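You operate a simulated robot arm through the tools that you are given. There is no shell and no other tool.

Carry out the task below with a simulated robot arm. There is one attempt and no reset: what you move stays moved.

## Task
Put things in order on the programmer end of the front desk. At the end: the small green nozzle is on the brown carton; the red block stands where the large red nozzle stood; the teal pin from the programmer end of the front desk is on the cream silica tub; the large red nozzle stands where the small green nozzle stood; whatever was shut is shut again. Leave all else as you found it, and nothing knocked over.

Only the result counts: the job must be done as asked and must still hold three seconds after the hand-in. Knocking over, shifting, dropping, spilling or breaking anything else fails it.

## Robot
A 7-joint arm with a two-finger parallel gripper, fixed in place. Base frame: the origin is on the floor under the middle of its stand, x ahead of it, y to its left, z up; the work surface is at about z = 0.75. Units: m, degrees, N and s.
With the tool pointing down near the work surface it reaches from about 0.2 to 0.68 m from the base axis. Its first joint turns from -66.0 to 66.0 degrees. Payload 2.4 kg.
Tool frame: the origin (TCP) lies between the finger pads and is the grasp point; the fingertips stand 0.03 m ahead of it; z points along the fingers, y is the line along which they close. Largest opening 0.094 m; finger width 0.028, thickness 0.01; the body of the gripper, 0.05 by 0.096 m, starts 0.055 m behind the TCP.
Orientation is that of the tool frame in the base frame, as [roll, pitch, yaw] about the fixed x, y, z axes, in that order (R = Rz(yaw) Ry(pitch) Rx(roll)). With the fingers straight down and closing along the base's y, the tool's x points along the base's -x, its y along +y and its z along -z.

## Interface
- The arm moves only by the tool jog_arm. Its arguments are lists of equal length, an entry for each row: "hand": the opening in per cent of the stroke, from 0 (shut) to 100 (fully open); "slide": the shift along the base's x, y, z in m, a list of three; "rotation": the turn, a rotation vector about the base's x, y, z in degrees, a list of three. In form: {"hand": [hand, ...], "slide": [[x, y, z], ...], "rotation": [[ax, ay, az], ...]}. A call has 1 to 20 rows; each row is the pose to reach, as a shift and turn from the pose commanded when the call began. Rows are played at 5 a second. More than 0.05 m and 8.6 degrees between two rows, or a gripper value outside its range, and nothing of the call is played. A pose out of reach is approached as far as the arm can. The call stops where the force on the tool passes 40 N (or 10 N more than at its start, if that is more) or the arm is blocked; 0.2 s more then pass. Each finger travels about 0.153 m/s and halts on what it meets, pressing with about 25 N; the grip force reading is that of the motor and also rises with nothing between the fingers. The clock runs only during rows and for 0.2 s after the last one: add rows that repeat a pose to give the fingers time. It gives the time, the measured TCP pose, the force on the tool (base axes), the opening and the grip force at its end, in the units of the frame above (readings bear some noise), with the torque about the TCP (base axes, N m) and any sound that the robot's microphone picked up, and new pictures: "views" is both (left out), scene, wrist or none.
- Cameras (640 x 400 px; columns grow to the right, rows downward): "scene" is fixed at [0.0536, 0.5006, 1.4405]; the picture's right is [-0.51, -0.86, 0.00], its down [-0.60, 0.36, -0.71] and it looks along [0.61, -0.37, -0.70] (base axes); focal length 360 px, centre (320, 200). "wrist" rides on the gripper at [0.076, 0.014, -0.102] in the tool frame; the picture's right is [-0.18, 0.98, 0.00], its down [-0.75, -0.14, -0.64] and it looks along [-0.63, -0.12, 0.77] (tool axes); focal length 243 px, centre (320, 200). There is no depth. A picture from a camera that has moved, and an enlarged one, comes with that camera's place and axes in the base frame and with its lens. The place of the scene camera against the robot may be out by one fixed shift of up to 0.018 m in any direction.
- close_up(camera, box): a new picture of the part [left, top, right, bottom] of that camera's present view, enlarged. No time passes.
- finish_job(): hands the job in; it is judged then, once.

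Places have to be worked out from the pictures, the camera data and where the tool is seen. Open the gripper and draw the arm clear of the work before you hand the job in, unless the task says otherwise.

The tools are called after ">>>" as a command line: name --argument value ..., lists and objects as JSON in quotes. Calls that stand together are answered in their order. jog_arm: Moves the arm, as the interface text tells. Its arguments: {"type":"object","properties":{"hand":{"type":"array","items":{"type":"number"}},"slide":{"type":"array","items":{"type":"array","items":{"type":"number"}}},"rotation":{"type":"array","items":{"type":"array","items":{"type":"number"}}},"views":{"type":"string","enum":["both","scene","wrist","none"]}},"required":["hand","slide","rotation"]} The other tools are called the same way: close_up (camera, box) takes an enlarged picture of a part of a camera's view; finish_job () hands the job in.

At the start:

```text
t: 0.0
tool_pos: [0.3178, 0.1531, 1.0455]
tcp_rot: [180.0, 0.0, 180.0]
contact_force: [-0.9, 0.9, 0.4]
ft_torque: [-0.02, 0.0, -0.01]
gripper_width: 0.094
finger_force: 0.0
```

scene: 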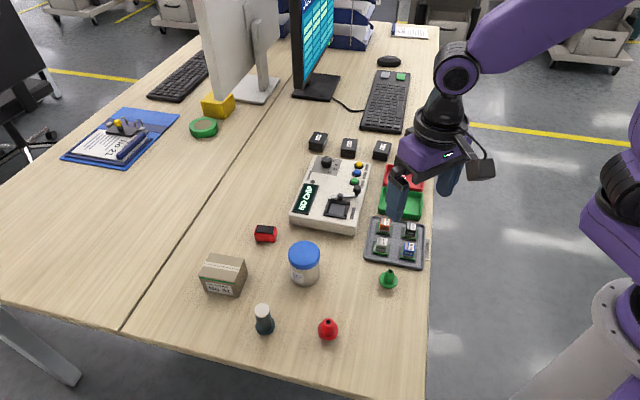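
wrist: 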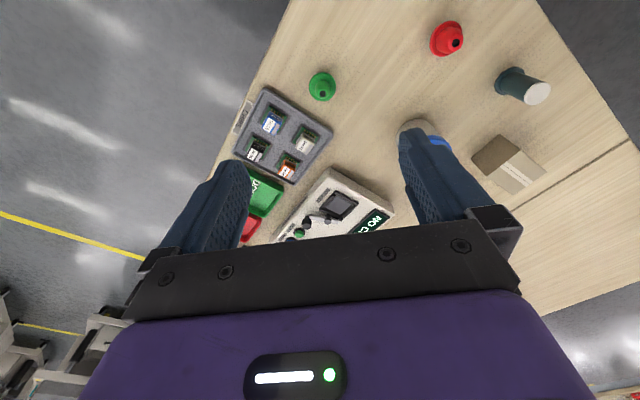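

I begin by studying the scene enlarged, since the pictures show many small items and I need to find the teal pin, the nozzles, the carton and the tub.

>>> close_up --camera "scene" --box '[180, 200, 440, 362]'

>>> close_up --camera "scene" --box '[260, 110, 460, 290]'

>>> close_up --camera "wrist" --box '[200, 0, 640, 275]'

```text
2.46 times, centred on (310, 281) of scene
camera zoom: at [0.0536, 0.5006, 1.4405], right [-0.51, -0.86, 0.0], down [-0.6, 0.36, -0.71], along [0.61, -0.37, -0.7], focal length 887 px, centre (345, 1)
```

zoom: 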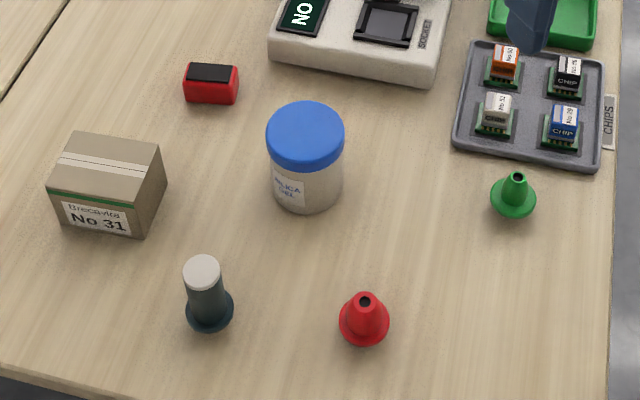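

```text
2.22 times, centred on (360, 200) of scene
camera zoom: at [0.0536, 0.5006, 1.4405], right [-0.51, -0.86, 0.0], down [-0.6, 0.36, -0.71], along [0.61, -0.37, -0.7], focal length 801 px, centre (231, 200)
```

zoom: 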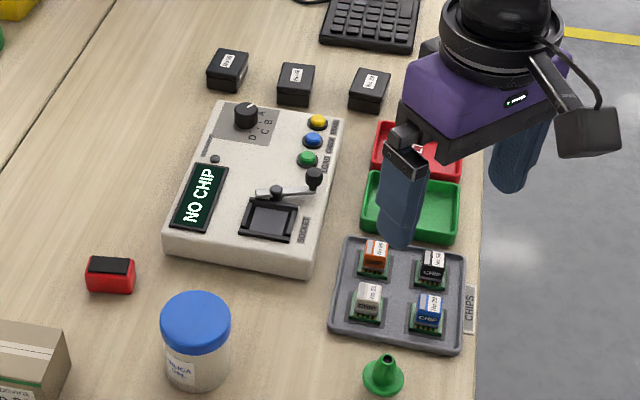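

```text
1.45 times, centred on (420, 138) of wrist
camera zoom: at [0.242, 0.1676, 1.1482], right [0.18, 0.98, 0.0], down [0.75, -0.14, 0.64], along [0.63, -0.12, -0.77], focal length 353 px, centre (174, 291)
```

zoom: 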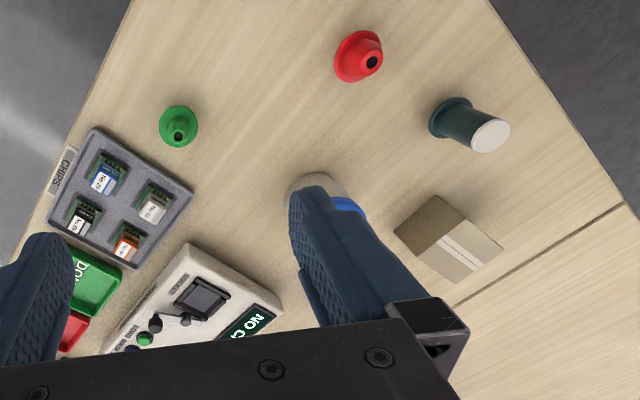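

The scene shows the green nozzle near (0.35, 0.145), the red nozzle near (0.33, 0.315), the teal pin near (0.39, 0.42), and the red block near (0.61, 0.32). I move the hand left at height for a second wrist viewpoint so I can triangulate.

>>> jog_arm --hand '[100, 100, 100, 100, 100]' --slide '[[0, 0.04, 0], [0, 0.08, 0], [0, 0.12, 0], [0, 0.16, 0], [0, 0.16, 0]]' --rotation '[[0, 0, 0], [0, 0, 0], [0, 0, 0], [0, 0, 0], [0, 0, 0]]'

```text
t: 1.2
tool_pos: [0.3179, 0.3134, 1.0466]
tcp_rot: [-180.0, 0.0, -179.9]
contact_force: [0.1, 0.0, 0.3]
ft_torque: [0.02, 0.01, 0.06]
gripper_width: 0.0938
finger_force: 0.0
camera wrist: at [0.2416, 0.328, 1.1483], right [0.18, 0.98, 0.0], down [0.75, -0.14, 0.64], along [0.63, -0.12, -0.77], focal length 243 px, centre (320, 200)
```

scene: 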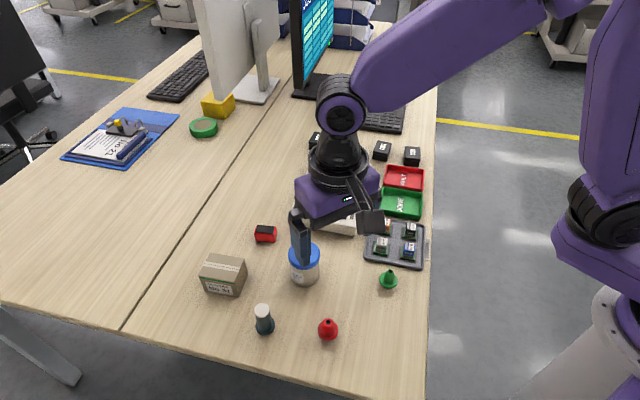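
wrist: 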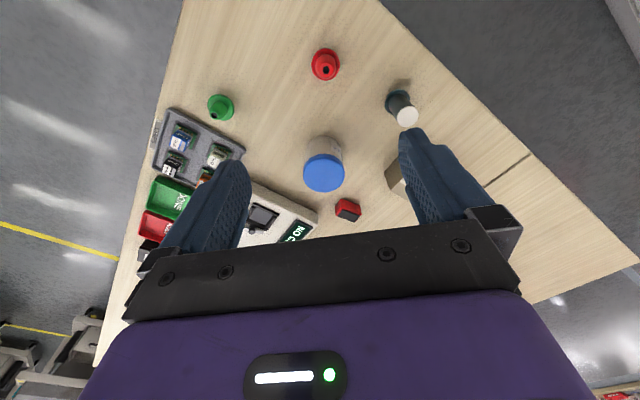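

From here I enlarge the wrist view to measure the objects' positions.

>>> close_up --camera "wrist" --box '[190, 30, 450, 192]'

>>> close_up --camera "wrist" --box '[280, 120, 440, 250]'

>>> close_up --camera "scene" --box '[190, 210, 440, 366]'

```text
2.46 times, centred on (320, 111) of wrist
camera zoom: at [0.2416, 0.328, 1.1483], right [0.18, 0.98, 0.0], down [0.75, -0.14, 0.64], along [0.63, -0.12, -0.77], focal length 597 px, centre (320, 419)
```

zoom: 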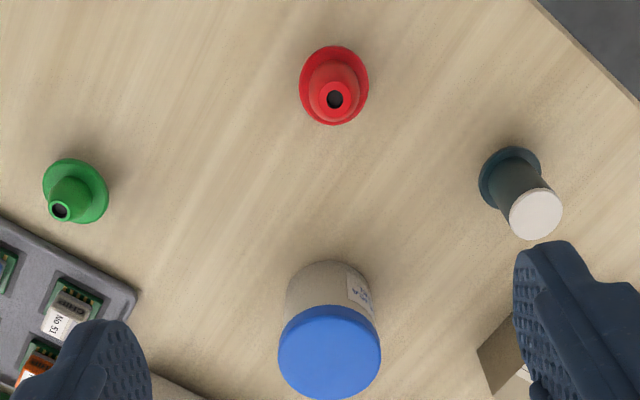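

```text
3.08 times, centred on (360, 185) of wrist
camera zoom: at [0.2416, 0.328, 1.1483], right [0.18, 0.98, 0.0], down [0.75, -0.14, 0.64], along [0.63, -0.12, -0.77], focal length 746 px, centre (197, 246)
```

zoom: 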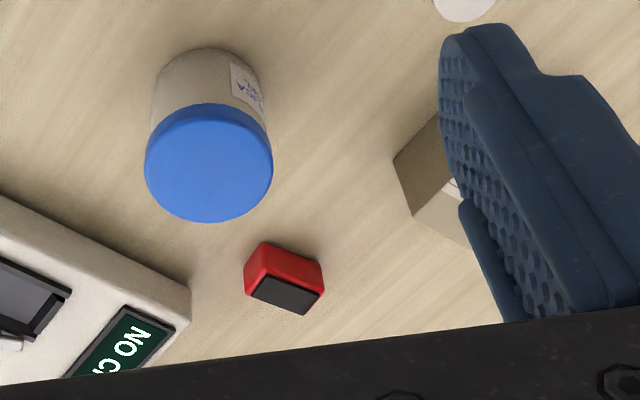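

```text
2.56 times, centred on (315, 288) of scene
camera zoom: at [0.0536, 0.5006, 1.4405], right [-0.51, -0.86, 0.0], down [-0.6, 0.36, -0.71], along [0.61, -0.37, -0.7], focal length 923 px, centre (333, -25)
```

zoom: 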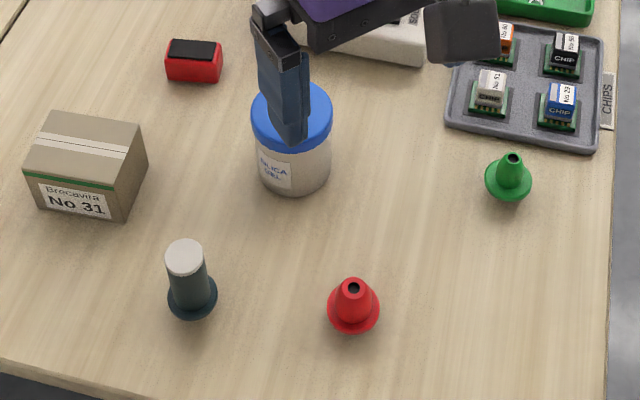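

Two wrist views agree within a centimetre: green nozzle about (0.347, 0.148), red nozzle about (0.317, 0.322), pin about (0.392, 0.426), tub about (0.45, 0.295). I go further left to see the carton and get another line of sight on the pin and red block.

>>> jog_arm --hand '[100, 100, 100, 100, 100]' --slide '[[0.015, 0.035, 0], [0.03, 0.07, 0], [0.045, 0.105, 0], [0.06, 0.14, 0], [0.06, 0.14, 0]]' --rotation '[[0, 0, 0], [0, 0, 0], [0, 0, 0], [0, 0, 0], [0, 0, 0]]' --views "wrist"

>>> close_up --camera "wrist" --box '[180, 30, 440, 192]'

>>> close_up --camera "wrist" --box '[240, 110, 420, 235]'

```text
t: 2.4
tool_pos: [0.3803, 0.4535, 1.0453]
tcp_rot: [179.9, 0.0, -179.9]
contact_force: [-0.1, 0.6, 0.1]
ft_torque: [0.02, 0.03, -0.01]
gripper_width: 0.0939
finger_force: 0.1
camera wrist: at [0.3032, 0.4686, 1.1482], right [0.18, 0.98, 0.0], down [0.75, -0.14, 0.64], along [0.63, -0.12, -0.77], focal length 243 px, centre (320, 200)
```

wrist: 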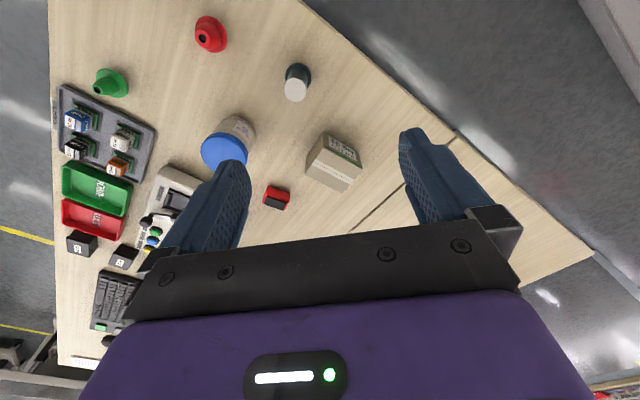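

```text
2.46 times, centred on (310, 111) of wrist
camera zoom: at [0.3032, 0.4686, 1.1482], right [0.18, 0.98, 0.0], down [0.75, -0.14, 0.64], along [0.63, -0.12, -0.77], focal length 597 px, centre (345, 419)
```

zoom: 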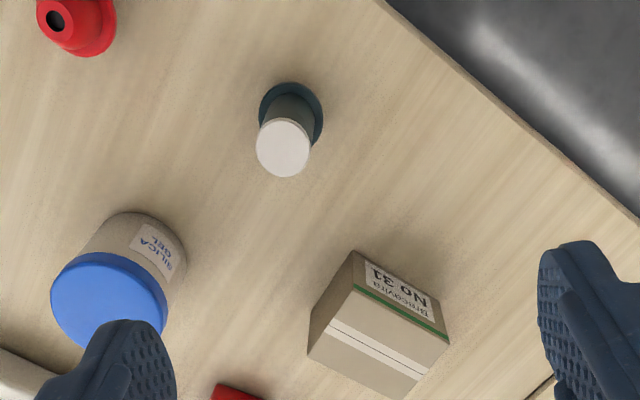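

```text
3.20 times, centred on (330, 172) of wrist
camera zoom: at [0.3032, 0.4686, 1.1482], right [0.18, 0.98, 0.0], down [0.75, -0.14, 0.64], along [0.63, -0.12, -0.77], focal length 776 px, centre (288, 288)
```

zoom: 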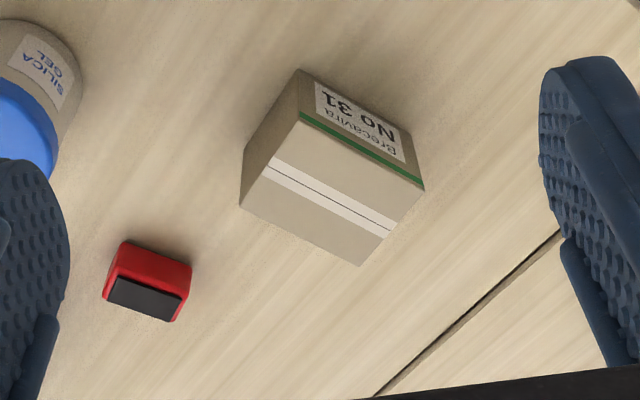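

The carton top is at about z = 0.806, centred near (0.527, 0.450), and the block top is near (0.598, 0.323, 0.777). I go over the green nozzle at height, turning the hand -40° so the fingers close parallel to the chip tray's edge.

>>> jog_arm --hand '[100, 100, 100, 100, 100, 90, 80, 70, 70]' --slide '[[-0.004, -0.038, 0], [-0.008, -0.076, 0], [-0.012, -0.114, 0], [-0.016, -0.152, -0.01], [-0.02, -0.19, -0.03], [-0.024, -0.228, -0.05], [-0.028, -0.266, -0.075], [-0.031, -0.303, -0.095], [-0.031, -0.303, -0.095]]' --rotation '[[0, 0, -5], [0, 0, -10], [0, 0, -15], [0, 0, -20], [0, 0, -25], [0, 0, -30], [0, 0, -35], [0, 0, -40], [0, 0, -40]]'

>>> close_up --camera "wrist" --box '[220, 60, 420, 185]'

```text
t: 4.4
tool_pos: [0.347, 0.1517, 0.9488]
tcp_rot: [180.0, 0.0, 140.0]
contact_force: [-0.5, -0.8, 0.4]
ft_torque: [0.02, 0.02, 0.0]
gripper_width: 0.0654
finger_force: 0.0
camera wrist: at [0.2974, 0.2119, 1.0514], right [0.77, 0.63, 0.0], down [0.49, -0.59, 0.64], along [0.41, -0.5, -0.77], focal length 243 px, centre (320, 200)
```

scene: 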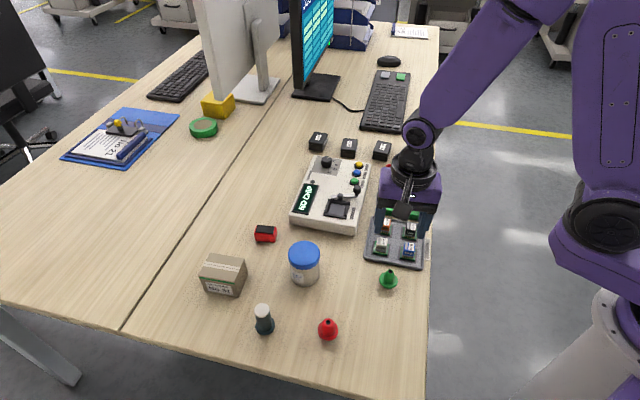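
wrist: 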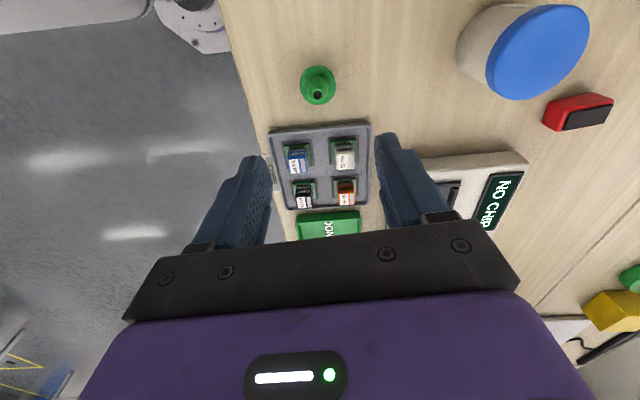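

```text
3.20 times, centred on (320, 122) of wrist
camera zoom: at [0.2974, 0.2119, 1.0514], right [0.77, 0.63, 0.0], down [0.49, -0.59, 0.64], along [0.41, -0.5, -0.77], focal length 776 px, centre (320, 448)
```

zoom: 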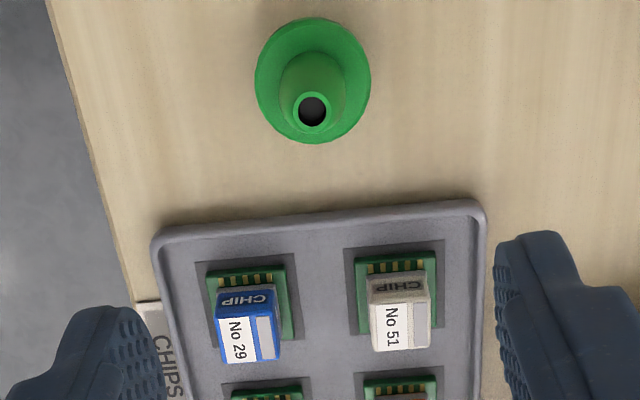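

The green nozzle is centred at about (0.3445, 0.1505), its tip near z = 0.79, flange 42 mm wide. The tool is nearly over it; I shift slightly and descend to 0.85 to check alignment.

>>> jog_arm --hand '[60, 55, 50, 50, 50]' --slide '[[-0.0025, -0.001, -0.03], [-0.0025, -0.001, -0.065], [-0.0025, -0.001, -0.095], [-0.0025, -0.001, -0.1], [-0.0025, -0.001, -0.1]]' --rotation '[[0, 0, 0], [0, 0, 0], [0, 0, 0], [0, 0, 0], [0, 0, 0]]'

>>> close_up --camera "wrist" --box '[240, 80, 400, 180]'

>>> close_up --camera "scene" --box '[340, 210, 440, 310]'

```text
t: 5.6
tool_pos: [0.3455, 0.1502, 0.8503]
tcp_rot: [-180.0, -0.1, 140.0]
contact_force: [0.5, -0.4, 0.0]
ft_torque: [0.03, -0.03, 0.03]
gripper_width: 0.0471
finger_force: 0.0
camera wrist: at [0.2961, 0.2104, 0.9523], right [0.77, 0.63, 0.0], down [0.49, -0.59, 0.64], along [0.41, -0.5, -0.77], focal length 243 px, centre (320, 200)
```

scene: 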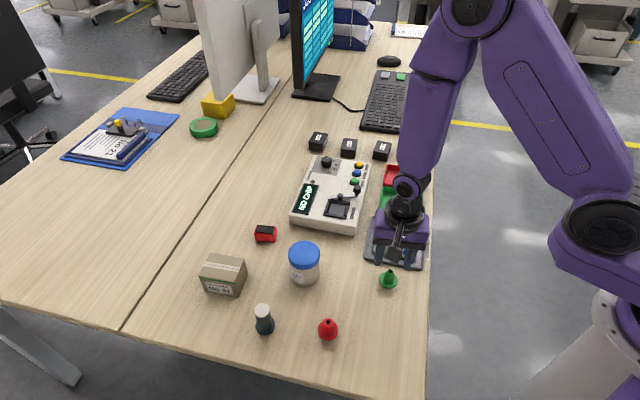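
wrist: 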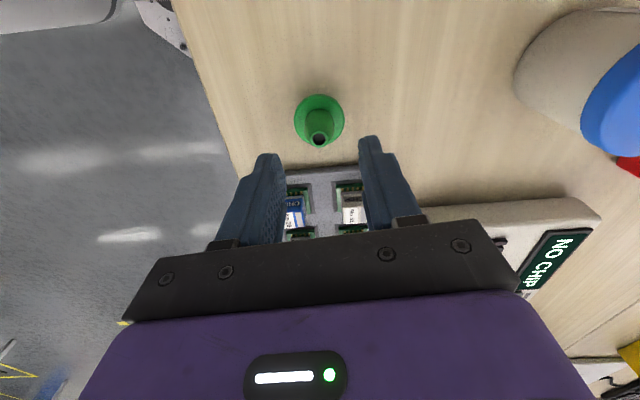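

```text
4.00 times, centred on (320, 130) of wrist
camera zoom: at [0.2961, 0.2104, 0.9523], right [0.77, 0.63, 0.0], down [0.49, -0.59, 0.64], along [0.41, -0.5, -0.77], focal length 970 px, centre (320, 480)
```

zoom: 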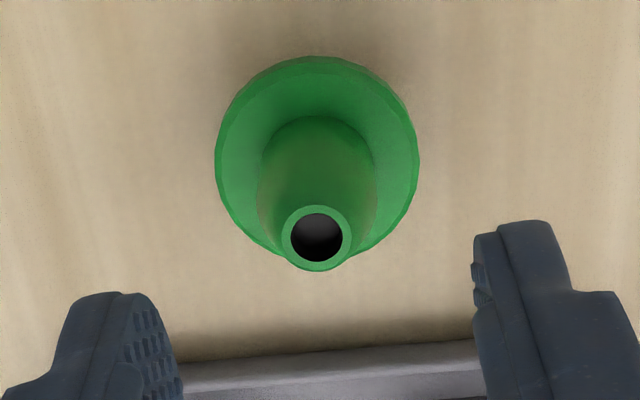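

```text
4.00 times, centred on (390, 260) of scene
camera zoom: at [0.0536, 0.5006, 1.4405], right [-0.51, -0.86, 0.0], down [-0.6, 0.36, -0.71], along [0.61, -0.37, -0.7], focal length 1442 px, centre (40, -40)
```

zoom: 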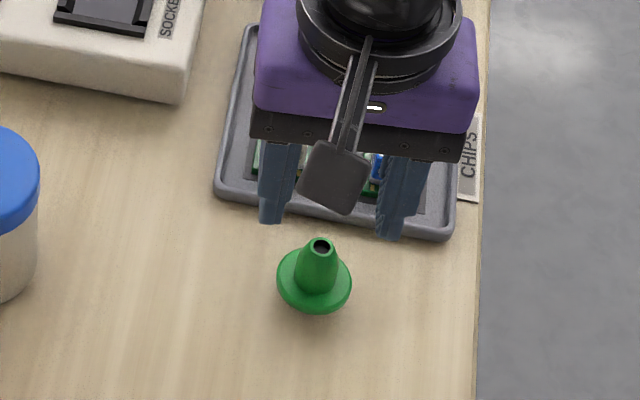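

The nozzle is within about 1 mm of the tool axis. I descend so the fingertips stop just over the flange (TCP about 0.792), then close in place.

>>> jog_arm --hand '[50, 50, 50, 25, 10, 0, 0, 0]' --slide '[[0, 0, -0.03], [0, 0, -0.05], [0, 0, -0.058], [0, 0, -0.058], [0, 0, -0.058], [0, 0, -0.058], [0, 0, -0.058], [0, 0, -0.058]]' --rotation '[[0, 0, 0], [0, 0, 0], [0, 0, 0], [0, 0, 0], [0, 0, 0], [0, 0, 0], [0, 0, 0], [0, 0, 0]]'

>>> close_up --camera "wrist" --box '[240, 100, 400, 200]'

>>> close_up --camera "scene" --box '[340, 210, 440, 310]'

```text
t: 7.4
tool_pos: [0.3435, 0.149, 0.792]
tcp_rot: [-180.0, -0.1, 139.9]
contact_force: [0.5, -0.4, 0.0]
ft_torque: [0.0, -0.02, 0.0]
gripper_width: 0.0388
finger_force: 25.2
camera wrist: at [0.2945, 0.2104, 0.895], right [0.77, 0.63, 0.0], down [0.49, -0.59, 0.64], along [0.41, -0.5, -0.77], focal length 243 px, centre (320, 200)
```

scene: 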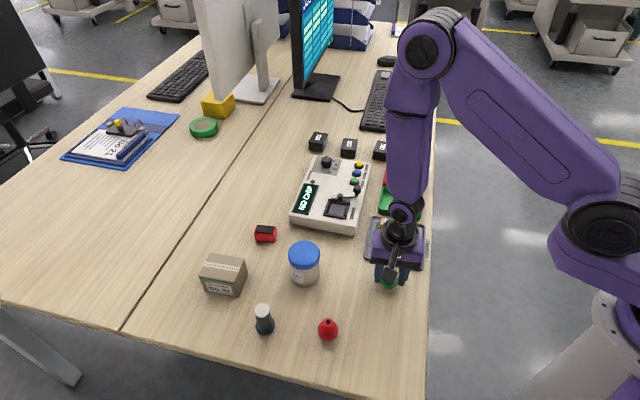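
wrist: 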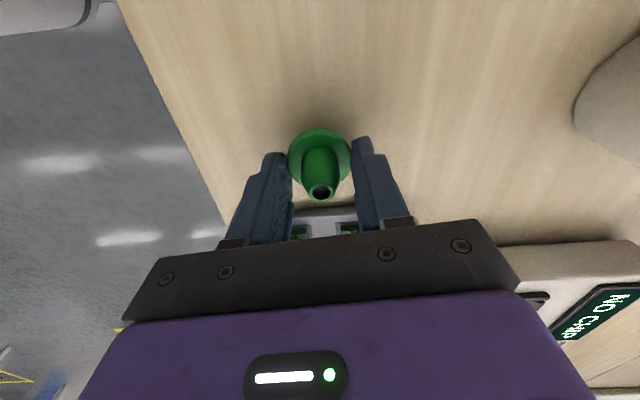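

```text
4.00 times, centred on (320, 150) of wrist
camera zoom: at [0.2945, 0.2104, 0.895], right [0.77, 0.63, 0.0], down [0.49, -0.59, 0.64], along [0.41, -0.5, -0.77], focal length 970 px, centre (320, 400)
```

zoom: 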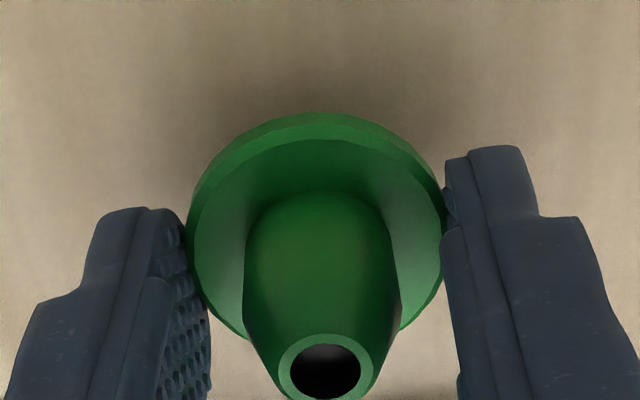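

```text
4.00 times, centred on (390, 260) of scene
camera zoom: at [0.0536, 0.5006, 1.4405], right [-0.51, -0.86, 0.0], down [-0.6, 0.36, -0.71], along [0.61, -0.37, -0.7], focal length 1442 px, centre (40, -40)
```

zoom: 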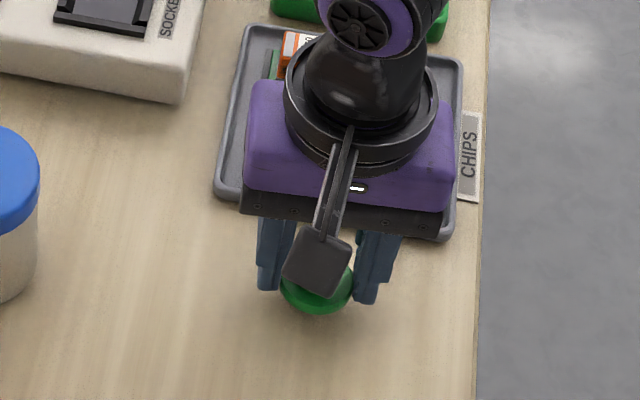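

The fingers stopped at 38.8 mm, so they are resting on the flange's upper edge rather than the cone. I open a little, lower 8 mm so the pads wrap the flange's wall, and close again.

>>> jog_arm --hand '[60, 60, 60, 60, 40, 20, 0, 0, 0]' --slide '[[0, 0, 0], [0, 0, 0], [0, 0, -0.004], [0, 0, -0.008], [0, 0, -0.008], [0, 0, -0.008], [0, 0, -0.008], [0, 0, -0.008], [0, 0, -0.008]]' --rotation '[[0, 0, 0], [0, 0, 0], [0, 0, 0], [0, 0, 0], [0, 0, 0], [0, 0, 0], [0, 0, 0], [0, 0, 0], [0, 0, 0]]'

>>> close_up --camera "wrist" --box '[240, 100, 400, 200]'

>>> close_up --camera "scene" --box '[340, 210, 440, 310]'

```text
t: 9.4
tool_pos: [0.3438, 0.1498, 0.7848]
tcp_rot: [-180.0, 0.0, 139.9]
contact_force: [-0.9, 0.0, -0.3]
ft_torque: [0.01, -0.02, 0.01]
gripper_width: 0.039
finger_force: 24.7
camera wrist: at [0.2948, 0.2099, 0.8873], right [0.77, 0.63, 0.0], down [0.49, -0.59, 0.64], along [0.41, -0.5, -0.77], focal length 243 px, centre (320, 200)
```

scene: 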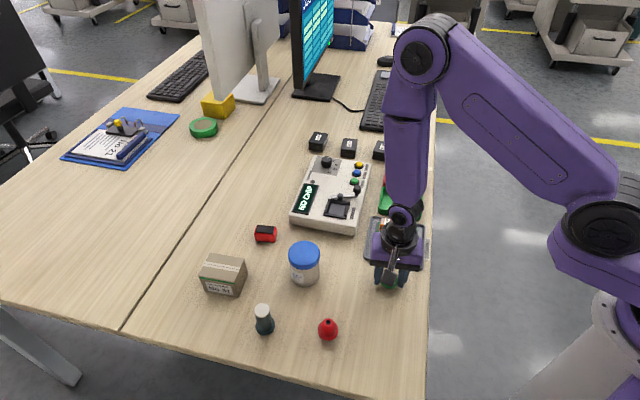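
wrist: 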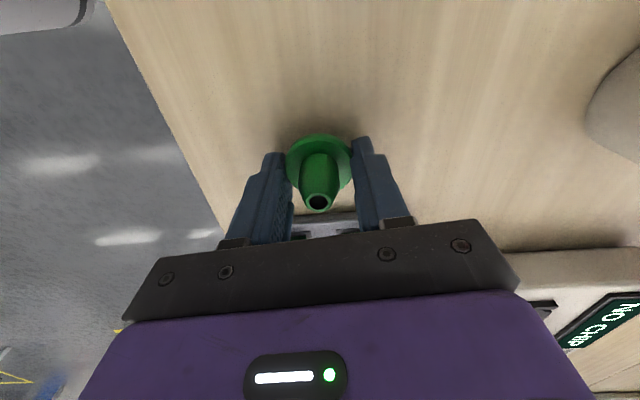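

```text
4.00 times, centred on (320, 150) of wrist
camera zoom: at [0.2948, 0.2099, 0.8873], right [0.77, 0.63, 0.0], down [0.49, -0.59, 0.64], along [0.41, -0.5, -0.77], focal length 970 px, centre (320, 400)
```

zoom: 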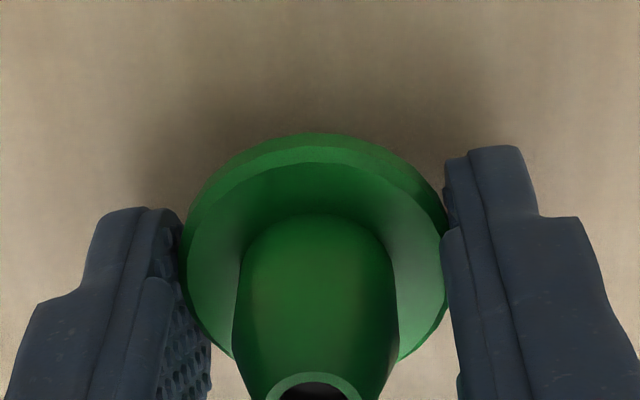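

```text
4.00 times, centred on (390, 260) of scene
camera zoom: at [0.0536, 0.5006, 1.4405], right [-0.51, -0.86, 0.0], down [-0.6, 0.36, -0.71], along [0.61, -0.37, -0.7], focal length 1442 px, centre (40, -40)
```

zoom: 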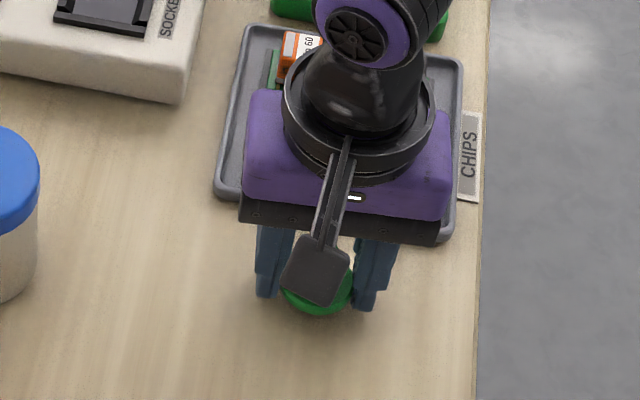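

Same 39 mm width at the lower height, so the pads are on a cylindrical flange wall and the grip is firm. I lift straight up and check that it holds.

>>> jog_arm --hand '[0, 0, 0, 0, 0, 0]' --slide '[[0, 0, 0.01], [0, 0, 0.04], [0, 0, 0.08], [0, 0, 0.12], [0, 0, 0.165], [0, 0, 0.165]]' --rotation '[[0, 0, 0], [0, 0, 0], [0, 0, 0], [0, 0, 0], [0, 0, 0], [0, 0, 0]]'

```text
t: 10.8
tool_pos: [0.3447, 0.149, 0.9512]
tcp_rot: [179.9, 0.0, 139.9]
contact_force: [0.1, 0.0, 0.1]
ft_torque: [0.03, 0.02, 0.02]
gripper_width: 0.039
finger_force: 24.6
camera wrist: at [0.2955, 0.2096, 1.0528], right [0.77, 0.63, 0.0], down [0.49, -0.59, 0.64], along [0.41, -0.5, -0.77], focal length 243 px, centre (320, 200)
```

scene: 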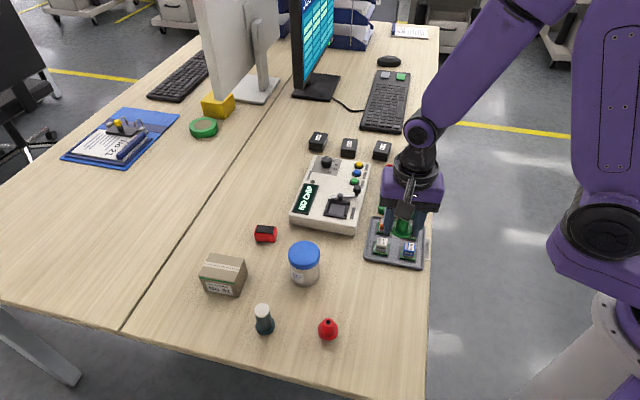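
wrist: 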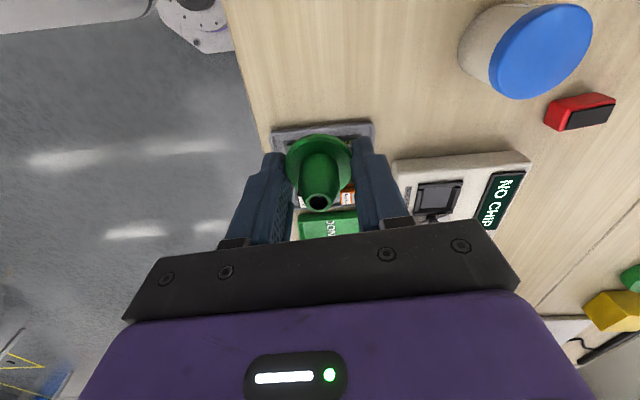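

The nozzle is held steadily. I carry it at height towards the carton, turning back 40° on the way, and stop above it.

>>> jog_arm --hand '[0, 0, 0, 0, 0, 0, 0, 0, 0, 0]' --slide '[[0.0192, 0.0323, 0.005], [0.0384, 0.0646, 0.005], [0.0576, 0.0969, 0.005], [0.0768, 0.1292, 0.005], [0.096, 0.1615, 0.005], [0.1152, 0.1938, 0.005], [0.1344, 0.2261, 0.005], [0.1536, 0.2584, 0.005], [0.1727, 0.2907, 0], [0.1727, 0.2907, 0]]' --rotation '[[0, 0, 5], [0, 0, 10], [0, 0, 15], [0, 0, 20], [0, 0, 25], [0, 0, 30], [0, 0, 35], [0, 0, 40], [0, 0, 40], [0, 0, 40]]'

>>> close_up --camera "wrist" --box '[200, 60, 440, 210]'

>>> close_up --camera "scene" --box '[160, 180, 320, 340]'

```text
t: 13.0
tool_pos: [0.5201, 0.4414, 0.9491]
tcp_rot: [-179.8, -0.1, -179.9]
contact_force: [-0.7, 0.4, -0.8]
ft_torque: [-0.03, -0.03, 0.03]
gripper_width: 0.0385
finger_force: 24.8
camera wrist: at [0.4439, 0.4565, 1.0524], right [0.18, 0.98, 0.0], down [0.75, -0.14, 0.64], along [0.63, -0.12, -0.77], focal length 243 px, centre (320, 200)
```

scene: 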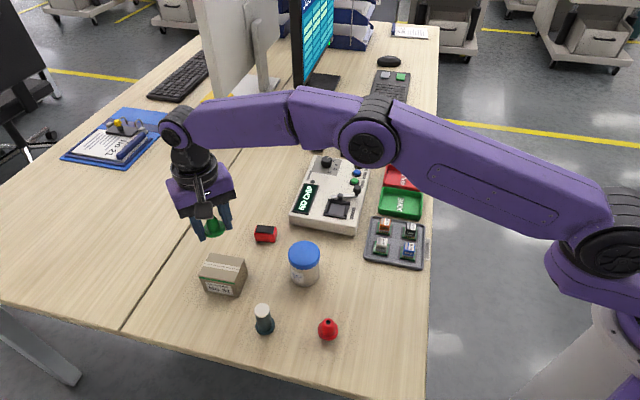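
wrist: 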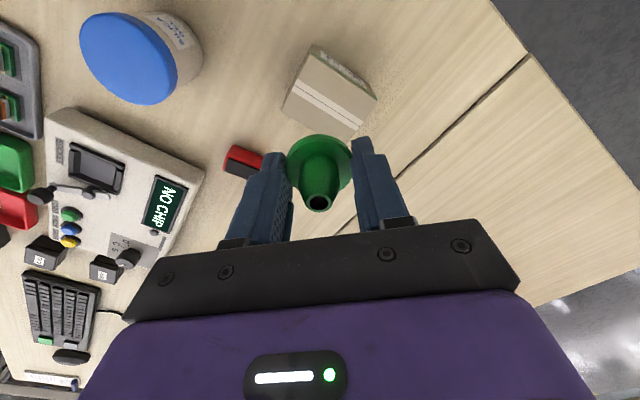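

```text
2.67 times, centred on (320, 135) of wrist
camera zoom: at [0.4439, 0.4565, 1.0524], right [0.18, 0.98, 0.0], down [0.75, -0.14, 0.64], along [0.63, -0.12, -0.77], focal length 647 px, centre (320, 373)
```

zoom: 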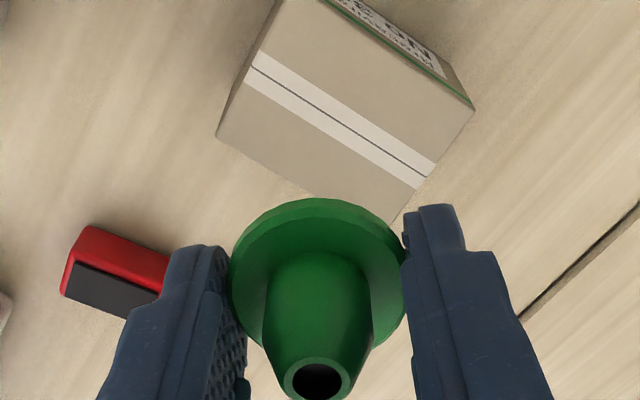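

```text
2.50 times, centred on (240, 260) of scene
camera zoom: at [0.0536, 0.5006, 1.4405], right [-0.51, -0.86, 0.0], down [-0.6, 0.36, -0.71], along [0.61, -0.37, -0.7], focal length 901 px, centre (520, 50)
```

zoom: 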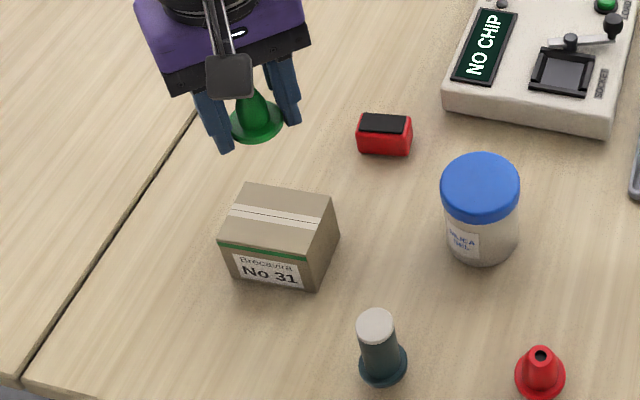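

The carton corners triangulate the same as before (top centre about (0.527, 0.450), z about 0.806), and the nozzle is about 1 cm short of centre. I nudge 3–4 mm further in and lower to about 1 cm above the carton.

>>> jog_arm --hand '[0, 0, 0, 0, 0]' --slide '[[0.003, 0.004, -0.035], [0.003, 0.004, -0.07], [0.003, 0.004, -0.09], [0.003, 0.004, -0.096], [0.003, 0.004, -0.096]]' --rotation '[[0, 0, 0], [0, 0, 0], [0, 0, 0], [0, 0, 0], [0, 0, 0]]'

>>> close_up --camera "scene" --box '[180, 220, 280, 320]'

>>> close_up --camera "wrist" --box '[220, 60, 420, 210]'

```text
t: 14.2
tool_pos: [0.5204, 0.4428, 0.8541]
tcp_rot: [180.0, 0.0, 180.0]
contact_force: [0.7, -0.3, 0.0]
ft_torque: [-0.01, 0.01, -0.02]
gripper_width: 0.0387
finger_force: 25.0
camera wrist: at [0.4454, 0.4578, 0.9565], right [0.18, 0.98, 0.0], down [0.75, -0.14, 0.64], along [0.63, -0.12, -0.77], focal length 243 px, centre (320, 200)
```

scene: 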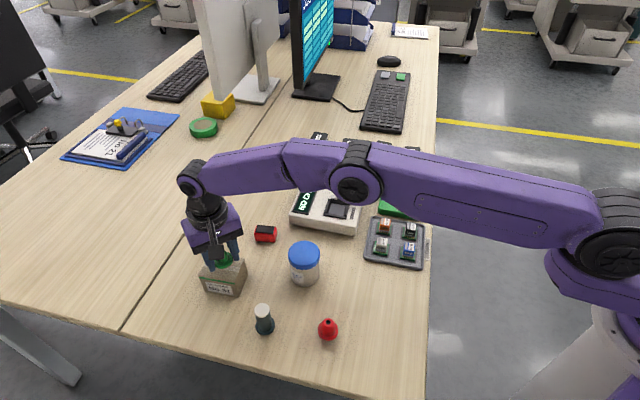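
wrist: 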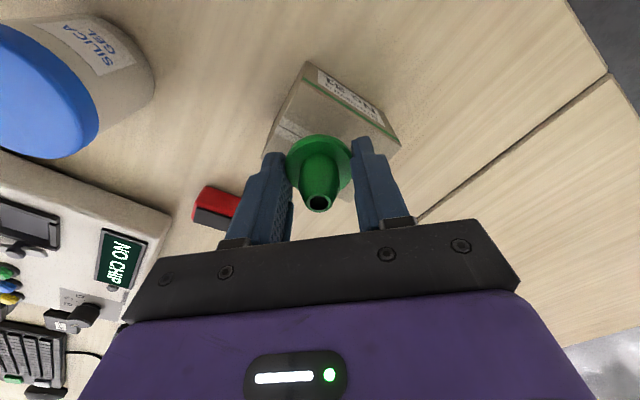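

```text
4.00 times, centred on (230, 270) of scene
camera zoom: at [0.0536, 0.5006, 1.4405], right [-0.51, -0.86, 0.0], down [-0.6, 0.36, -0.71], along [0.61, -0.37, -0.7], focal length 1442 px, centre (680, -80)
```

zoom: 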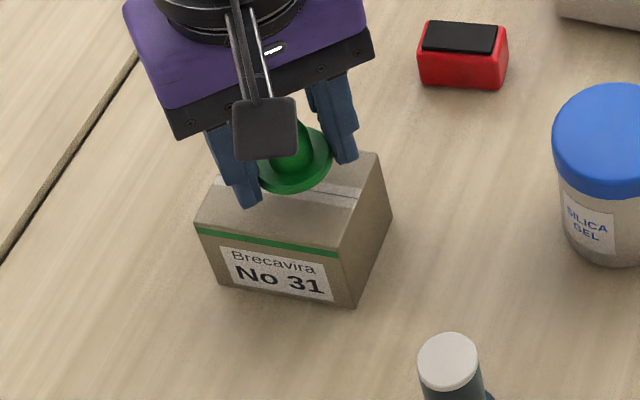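

```text
2.67 times, centred on (320, 135) of wrist
camera zoom: at [0.4454, 0.4578, 0.9565], right [0.18, 0.98, 0.0], down [0.75, -0.14, 0.64], along [0.63, -0.12, -0.77], focal length 647 px, centre (320, 373)
```

zoom: 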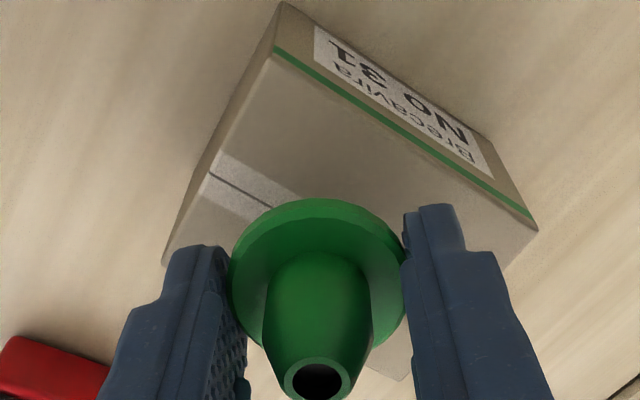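

The nozzle flange is about 1.3 cm above the carton top by the readings. I lower 9 mm and then step in small increments watching the force.

>>> jog_arm --hand '[0, 0, 0]' --slide '[[0, 0, -0.005], [0, 0, -0.009], [0, 0, -0.009]]' --rotation '[[0, 0, 0], [0, 0, 0], [0, 0, 0]]' --views "none"

>>> close_up --camera "scene" --box '[190, 235, 260, 305]'

```text
t: 15.0
tool_pos: [0.5209, 0.4437, 0.8431]
tcp_rot: [180.0, 0.0, 180.0]
contact_force: [-0.3, 1.1, -0.2]
ft_torque: [0.03, -0.01, -0.01]
gripper_width: 0.0388
finger_force: 24.9
```

```text
5.71 times, centred on (225, 270) of scene
camera zoom: at [0.0536, 0.5006, 1.4405], right [-0.51, -0.86, 0.0], down [-0.6, 0.36, -0.71], along [0.61, -0.37, -0.7], focal length 2060 px, centre (863, -200)
```

zoom: 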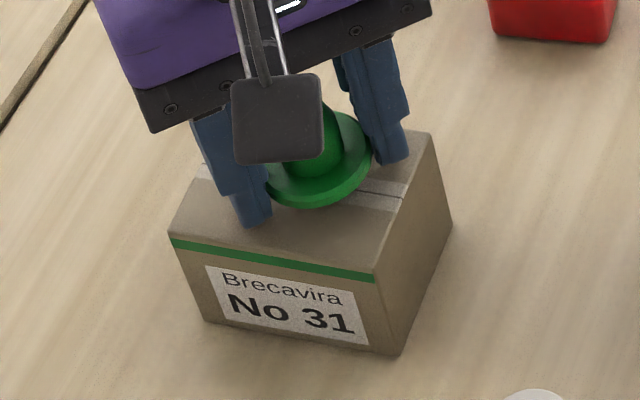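

Not in contact yet (force near zero) with TCP at about 0.844. I step down 2 mm more.

>>> jog_arm --hand '[0, 0]' --slide '[[0, 0, -0.002], [0, 0, -0.002]]' --rotation '[[0, 0, 0], [0, 0, 0]]' --views "none"

```text
t: 15.6
tool_pos: [0.5212, 0.4423, 0.8441]
tcp_rot: [179.7, 0.0, -180.0]
contact_force: [-2.9, -3.1, 14.0]
ft_torque: [-0.13, 0.1, 0.0]
gripper_width: 0.039
finger_force: 25.0
```

Contact: 14 N upward, so the nozzle is seated on the carton. I back off 1.5 mm to relieve the load and open the fingers gradually.

>>> jog_arm --hand '[0, 0, 44, 48, 54, 60, 60]' --slide '[[0, 0, 0.001], [0, 0, 0.0015], [0, 0, 0.0015], [0, 0, 0.0015], [0, 0, 0.0015], [0, 0, 0.0015], [0, 0, 0.0015]]' --rotation '[[0, 0, 0], [0, 0, 0], [0, 0, 0], [0, 0, 0], [0, 0, 0], [0, 0, 0], [0, 0, 0]]'

>>> close_up --camera "scene" --box '[190, 235, 260, 305]'

>>> close_up --camera "wrist" --box '[220, 60, 420, 210]'

```text
t: 17.2
tool_pos: [0.5197, 0.4432, 0.844]
tcp_rot: [-179.9, 0.0, 180.0]
contact_force: [-1.1, 0.0, 0.3]
ft_torque: [-0.02, -0.04, -0.01]
gripper_width: 0.0565
finger_force: 0.0
camera wrist: at [0.444, 0.4584, 0.9465], right [0.18, 0.98, 0.0], down [0.75, -0.14, 0.64], along [0.63, -0.12, -0.77], focal length 243 px, centre (320, 200)
```

scene: 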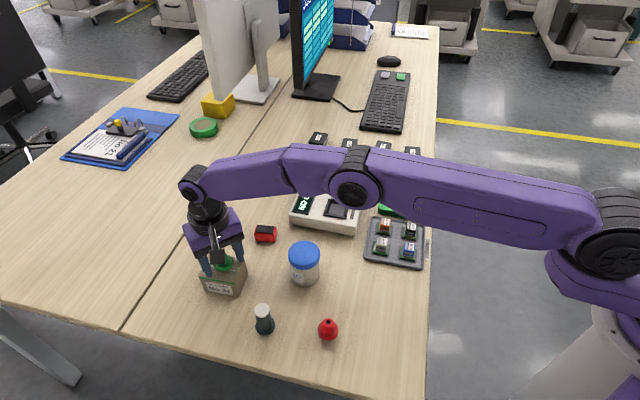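
wrist: 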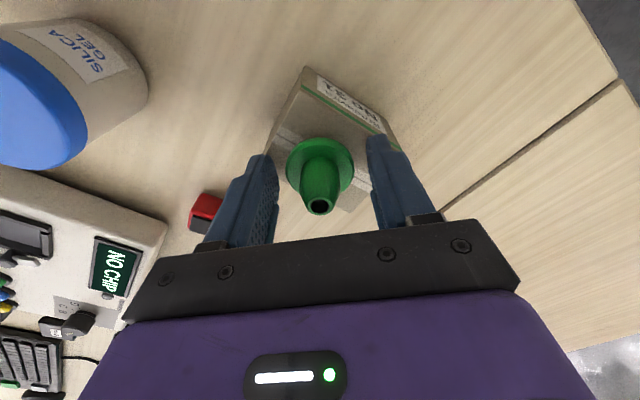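

```text
5.71 times, centred on (225, 270) of scene
camera zoom: at [0.0536, 0.5006, 1.4405], right [-0.51, -0.86, 0.0], down [-0.6, 0.36, -0.71], along [0.61, -0.37, -0.7], focal length 2060 px, centre (863, -200)
```

zoom: 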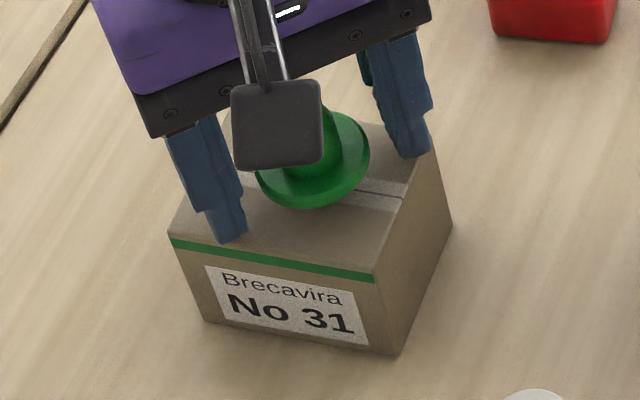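

```text
2.67 times, centred on (320, 135) of wrist
camera zoom: at [0.444, 0.4584, 0.9465], right [0.18, 0.98, 0.0], down [0.75, -0.14, 0.64], along [0.63, -0.12, -0.77], focal length 647 px, centre (320, 373)
```

zoom: 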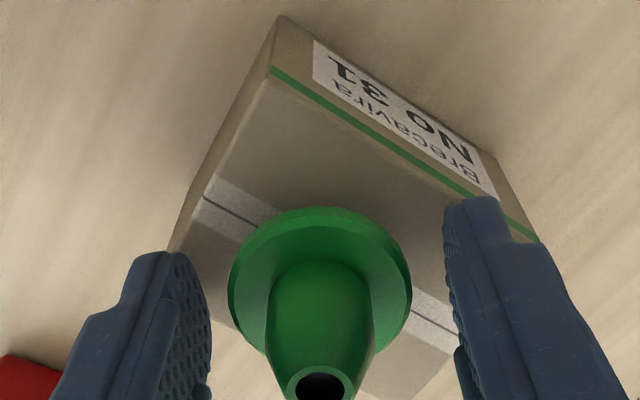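

The nozzle stands free on the carton with the fingers open. I rise straight up and then move to hover over the red nozzle at about (0.316, 0.3225).

>>> jog_arm --hand '[60, 60, 60, 60, 70, 70, 70, 70, 70, 70]' --slide '[[0, 0, 0.03], [0, 0, 0.07], [0, 0, 0.106], [-0.034, -0.02, 0.106], [-0.068, -0.04, 0.106], [-0.102, -0.06, 0.106], [-0.136, -0.08, 0.106], [-0.17, -0.1, 0.106], [-0.2045, -0.1205, 0.106], [-0.2045, -0.1205, 0.106]]' --rotation '[[0, 0, 0], [0, 0, 0], [0, 0, 0], [0, 0, 0], [0, 0, 0], [0, 0, 0], [0, 0, 0], [0, 0, 0], [0, 0, 0], [0, 0, 0]]'

>>> close_up --camera "wrist" --box '[220, 60, 420, 185]'

>>> close_up --camera "scene" --box '[180, 220, 340, 360]'

```text
t: 19.4
tool_pos: [0.3142, 0.3248, 0.9484]
tcp_rot: [180.0, -0.1, 180.0]
contact_force: [1.2, 0.6, 0.4]
ft_torque: [-0.01, -0.01, 0.01]
gripper_width: 0.0658
finger_force: 0.0
camera wrist: at [0.238, 0.3396, 1.0507], right [0.18, 0.98, 0.0], down [0.75, -0.14, 0.64], along [0.63, -0.12, -0.77], focal length 243 px, centre (320, 200)
```

scene: 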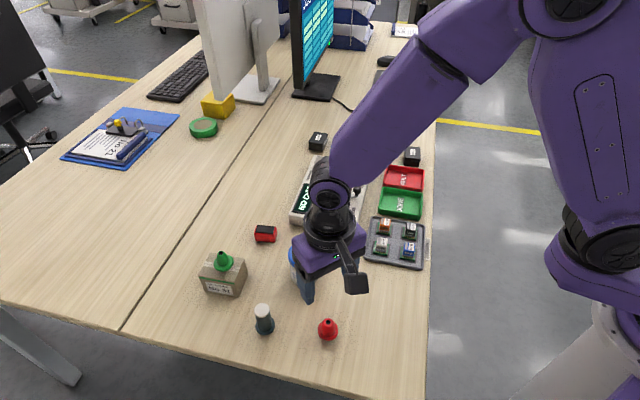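
wrist: 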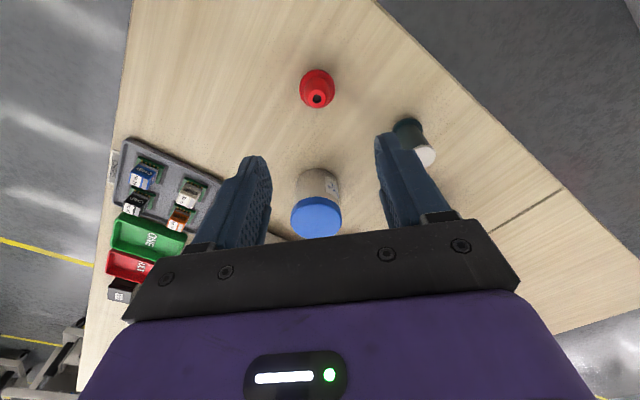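

```text
3.20 times, centred on (320, 122) of wrist
camera zoom: at [0.238, 0.3396, 1.0507], right [0.18, 0.98, 0.0], down [0.75, -0.14, 0.64], along [0.63, -0.12, -0.77], focal length 776 px, centre (320, 448)
```

zoom: 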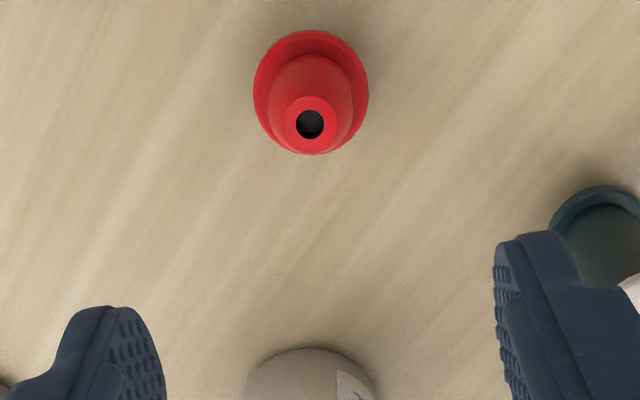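

```text
2.86 times, centred on (260, 290) of scene
camera zoom: at [0.0536, 0.5006, 1.4405], right [-0.51, -0.86, 0.0], down [-0.6, 0.36, -0.71], along [0.61, -0.37, -0.7], focal length 1030 px, centre (491, -57)
```

zoom: 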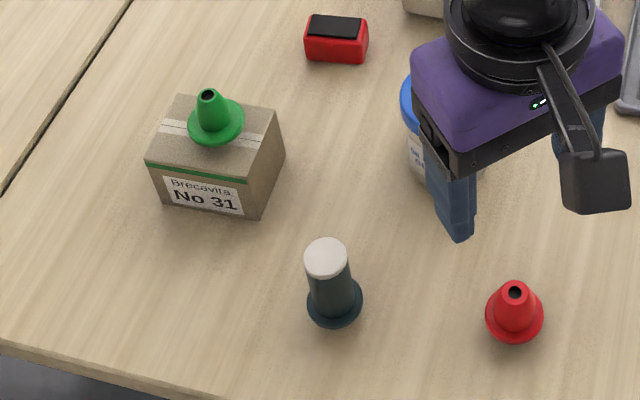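

The green nozzle stands properly on the carton. The red nozzle is offset about (+2, -3) mm from the tool axis, i.e. at (0.316, 0.322); I correct and descend to 0.85.

>>> jog_arm --hand '[65, 60, 60, 60, 60]' --slide '[[0.0018, -0.0031, -0.03], [0.0018, -0.0031, -0.065], [0.0018, -0.0031, -0.09], [0.0018, -0.0031, -0.1], [0.0018, -0.0031, -0.1]]' --rotation '[[0, 0, 0], [0, 0, 0], [0, 0, 0], [0, 0, 0], [0, 0, 0]]' --views "wrist"

>>> close_up --camera "wrist" --box '[240, 80, 400, 180]'

```text
t: 20.6
tool_pos: [0.3163, 0.321, 0.8503]
tcp_rot: [-179.9, -0.1, 179.9]
contact_force: [0.0, 1.0, -0.1]
ft_torque: [0.0, 0.0, 0.0]
gripper_width: 0.0564
finger_force: 0.0
camera wrist: at [0.241, 0.3354, 0.9532], right [0.18, 0.98, 0.0], down [0.75, -0.14, 0.64], along [0.63, -0.12, -0.77], focal length 243 px, centre (320, 200)
```

wrist: 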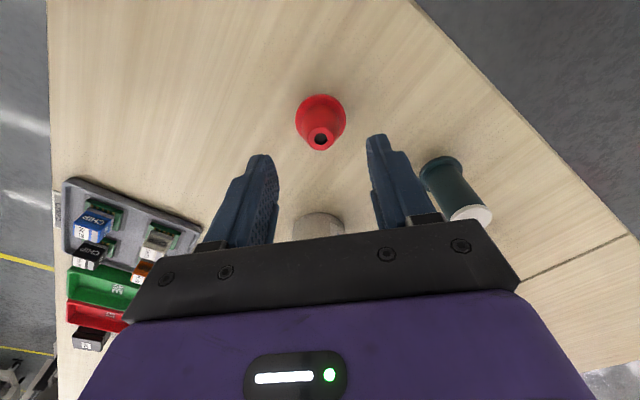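

```text
4.00 times, centred on (320, 130) of wrist
camera zoom: at [0.241, 0.3354, 0.9532], right [0.18, 0.98, 0.0], down [0.75, -0.14, 0.64], along [0.63, -0.12, -0.77], focal length 970 px, centre (320, 480)
```

zoom: 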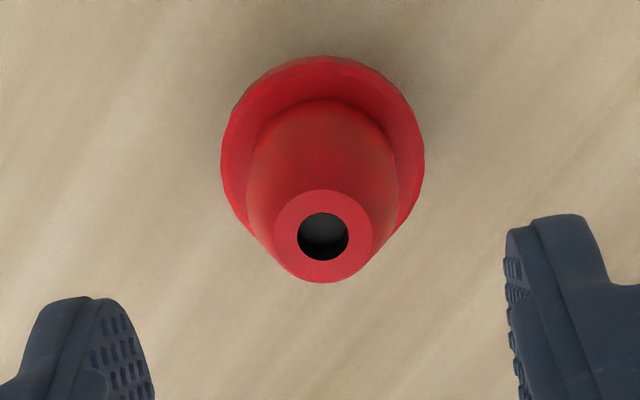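

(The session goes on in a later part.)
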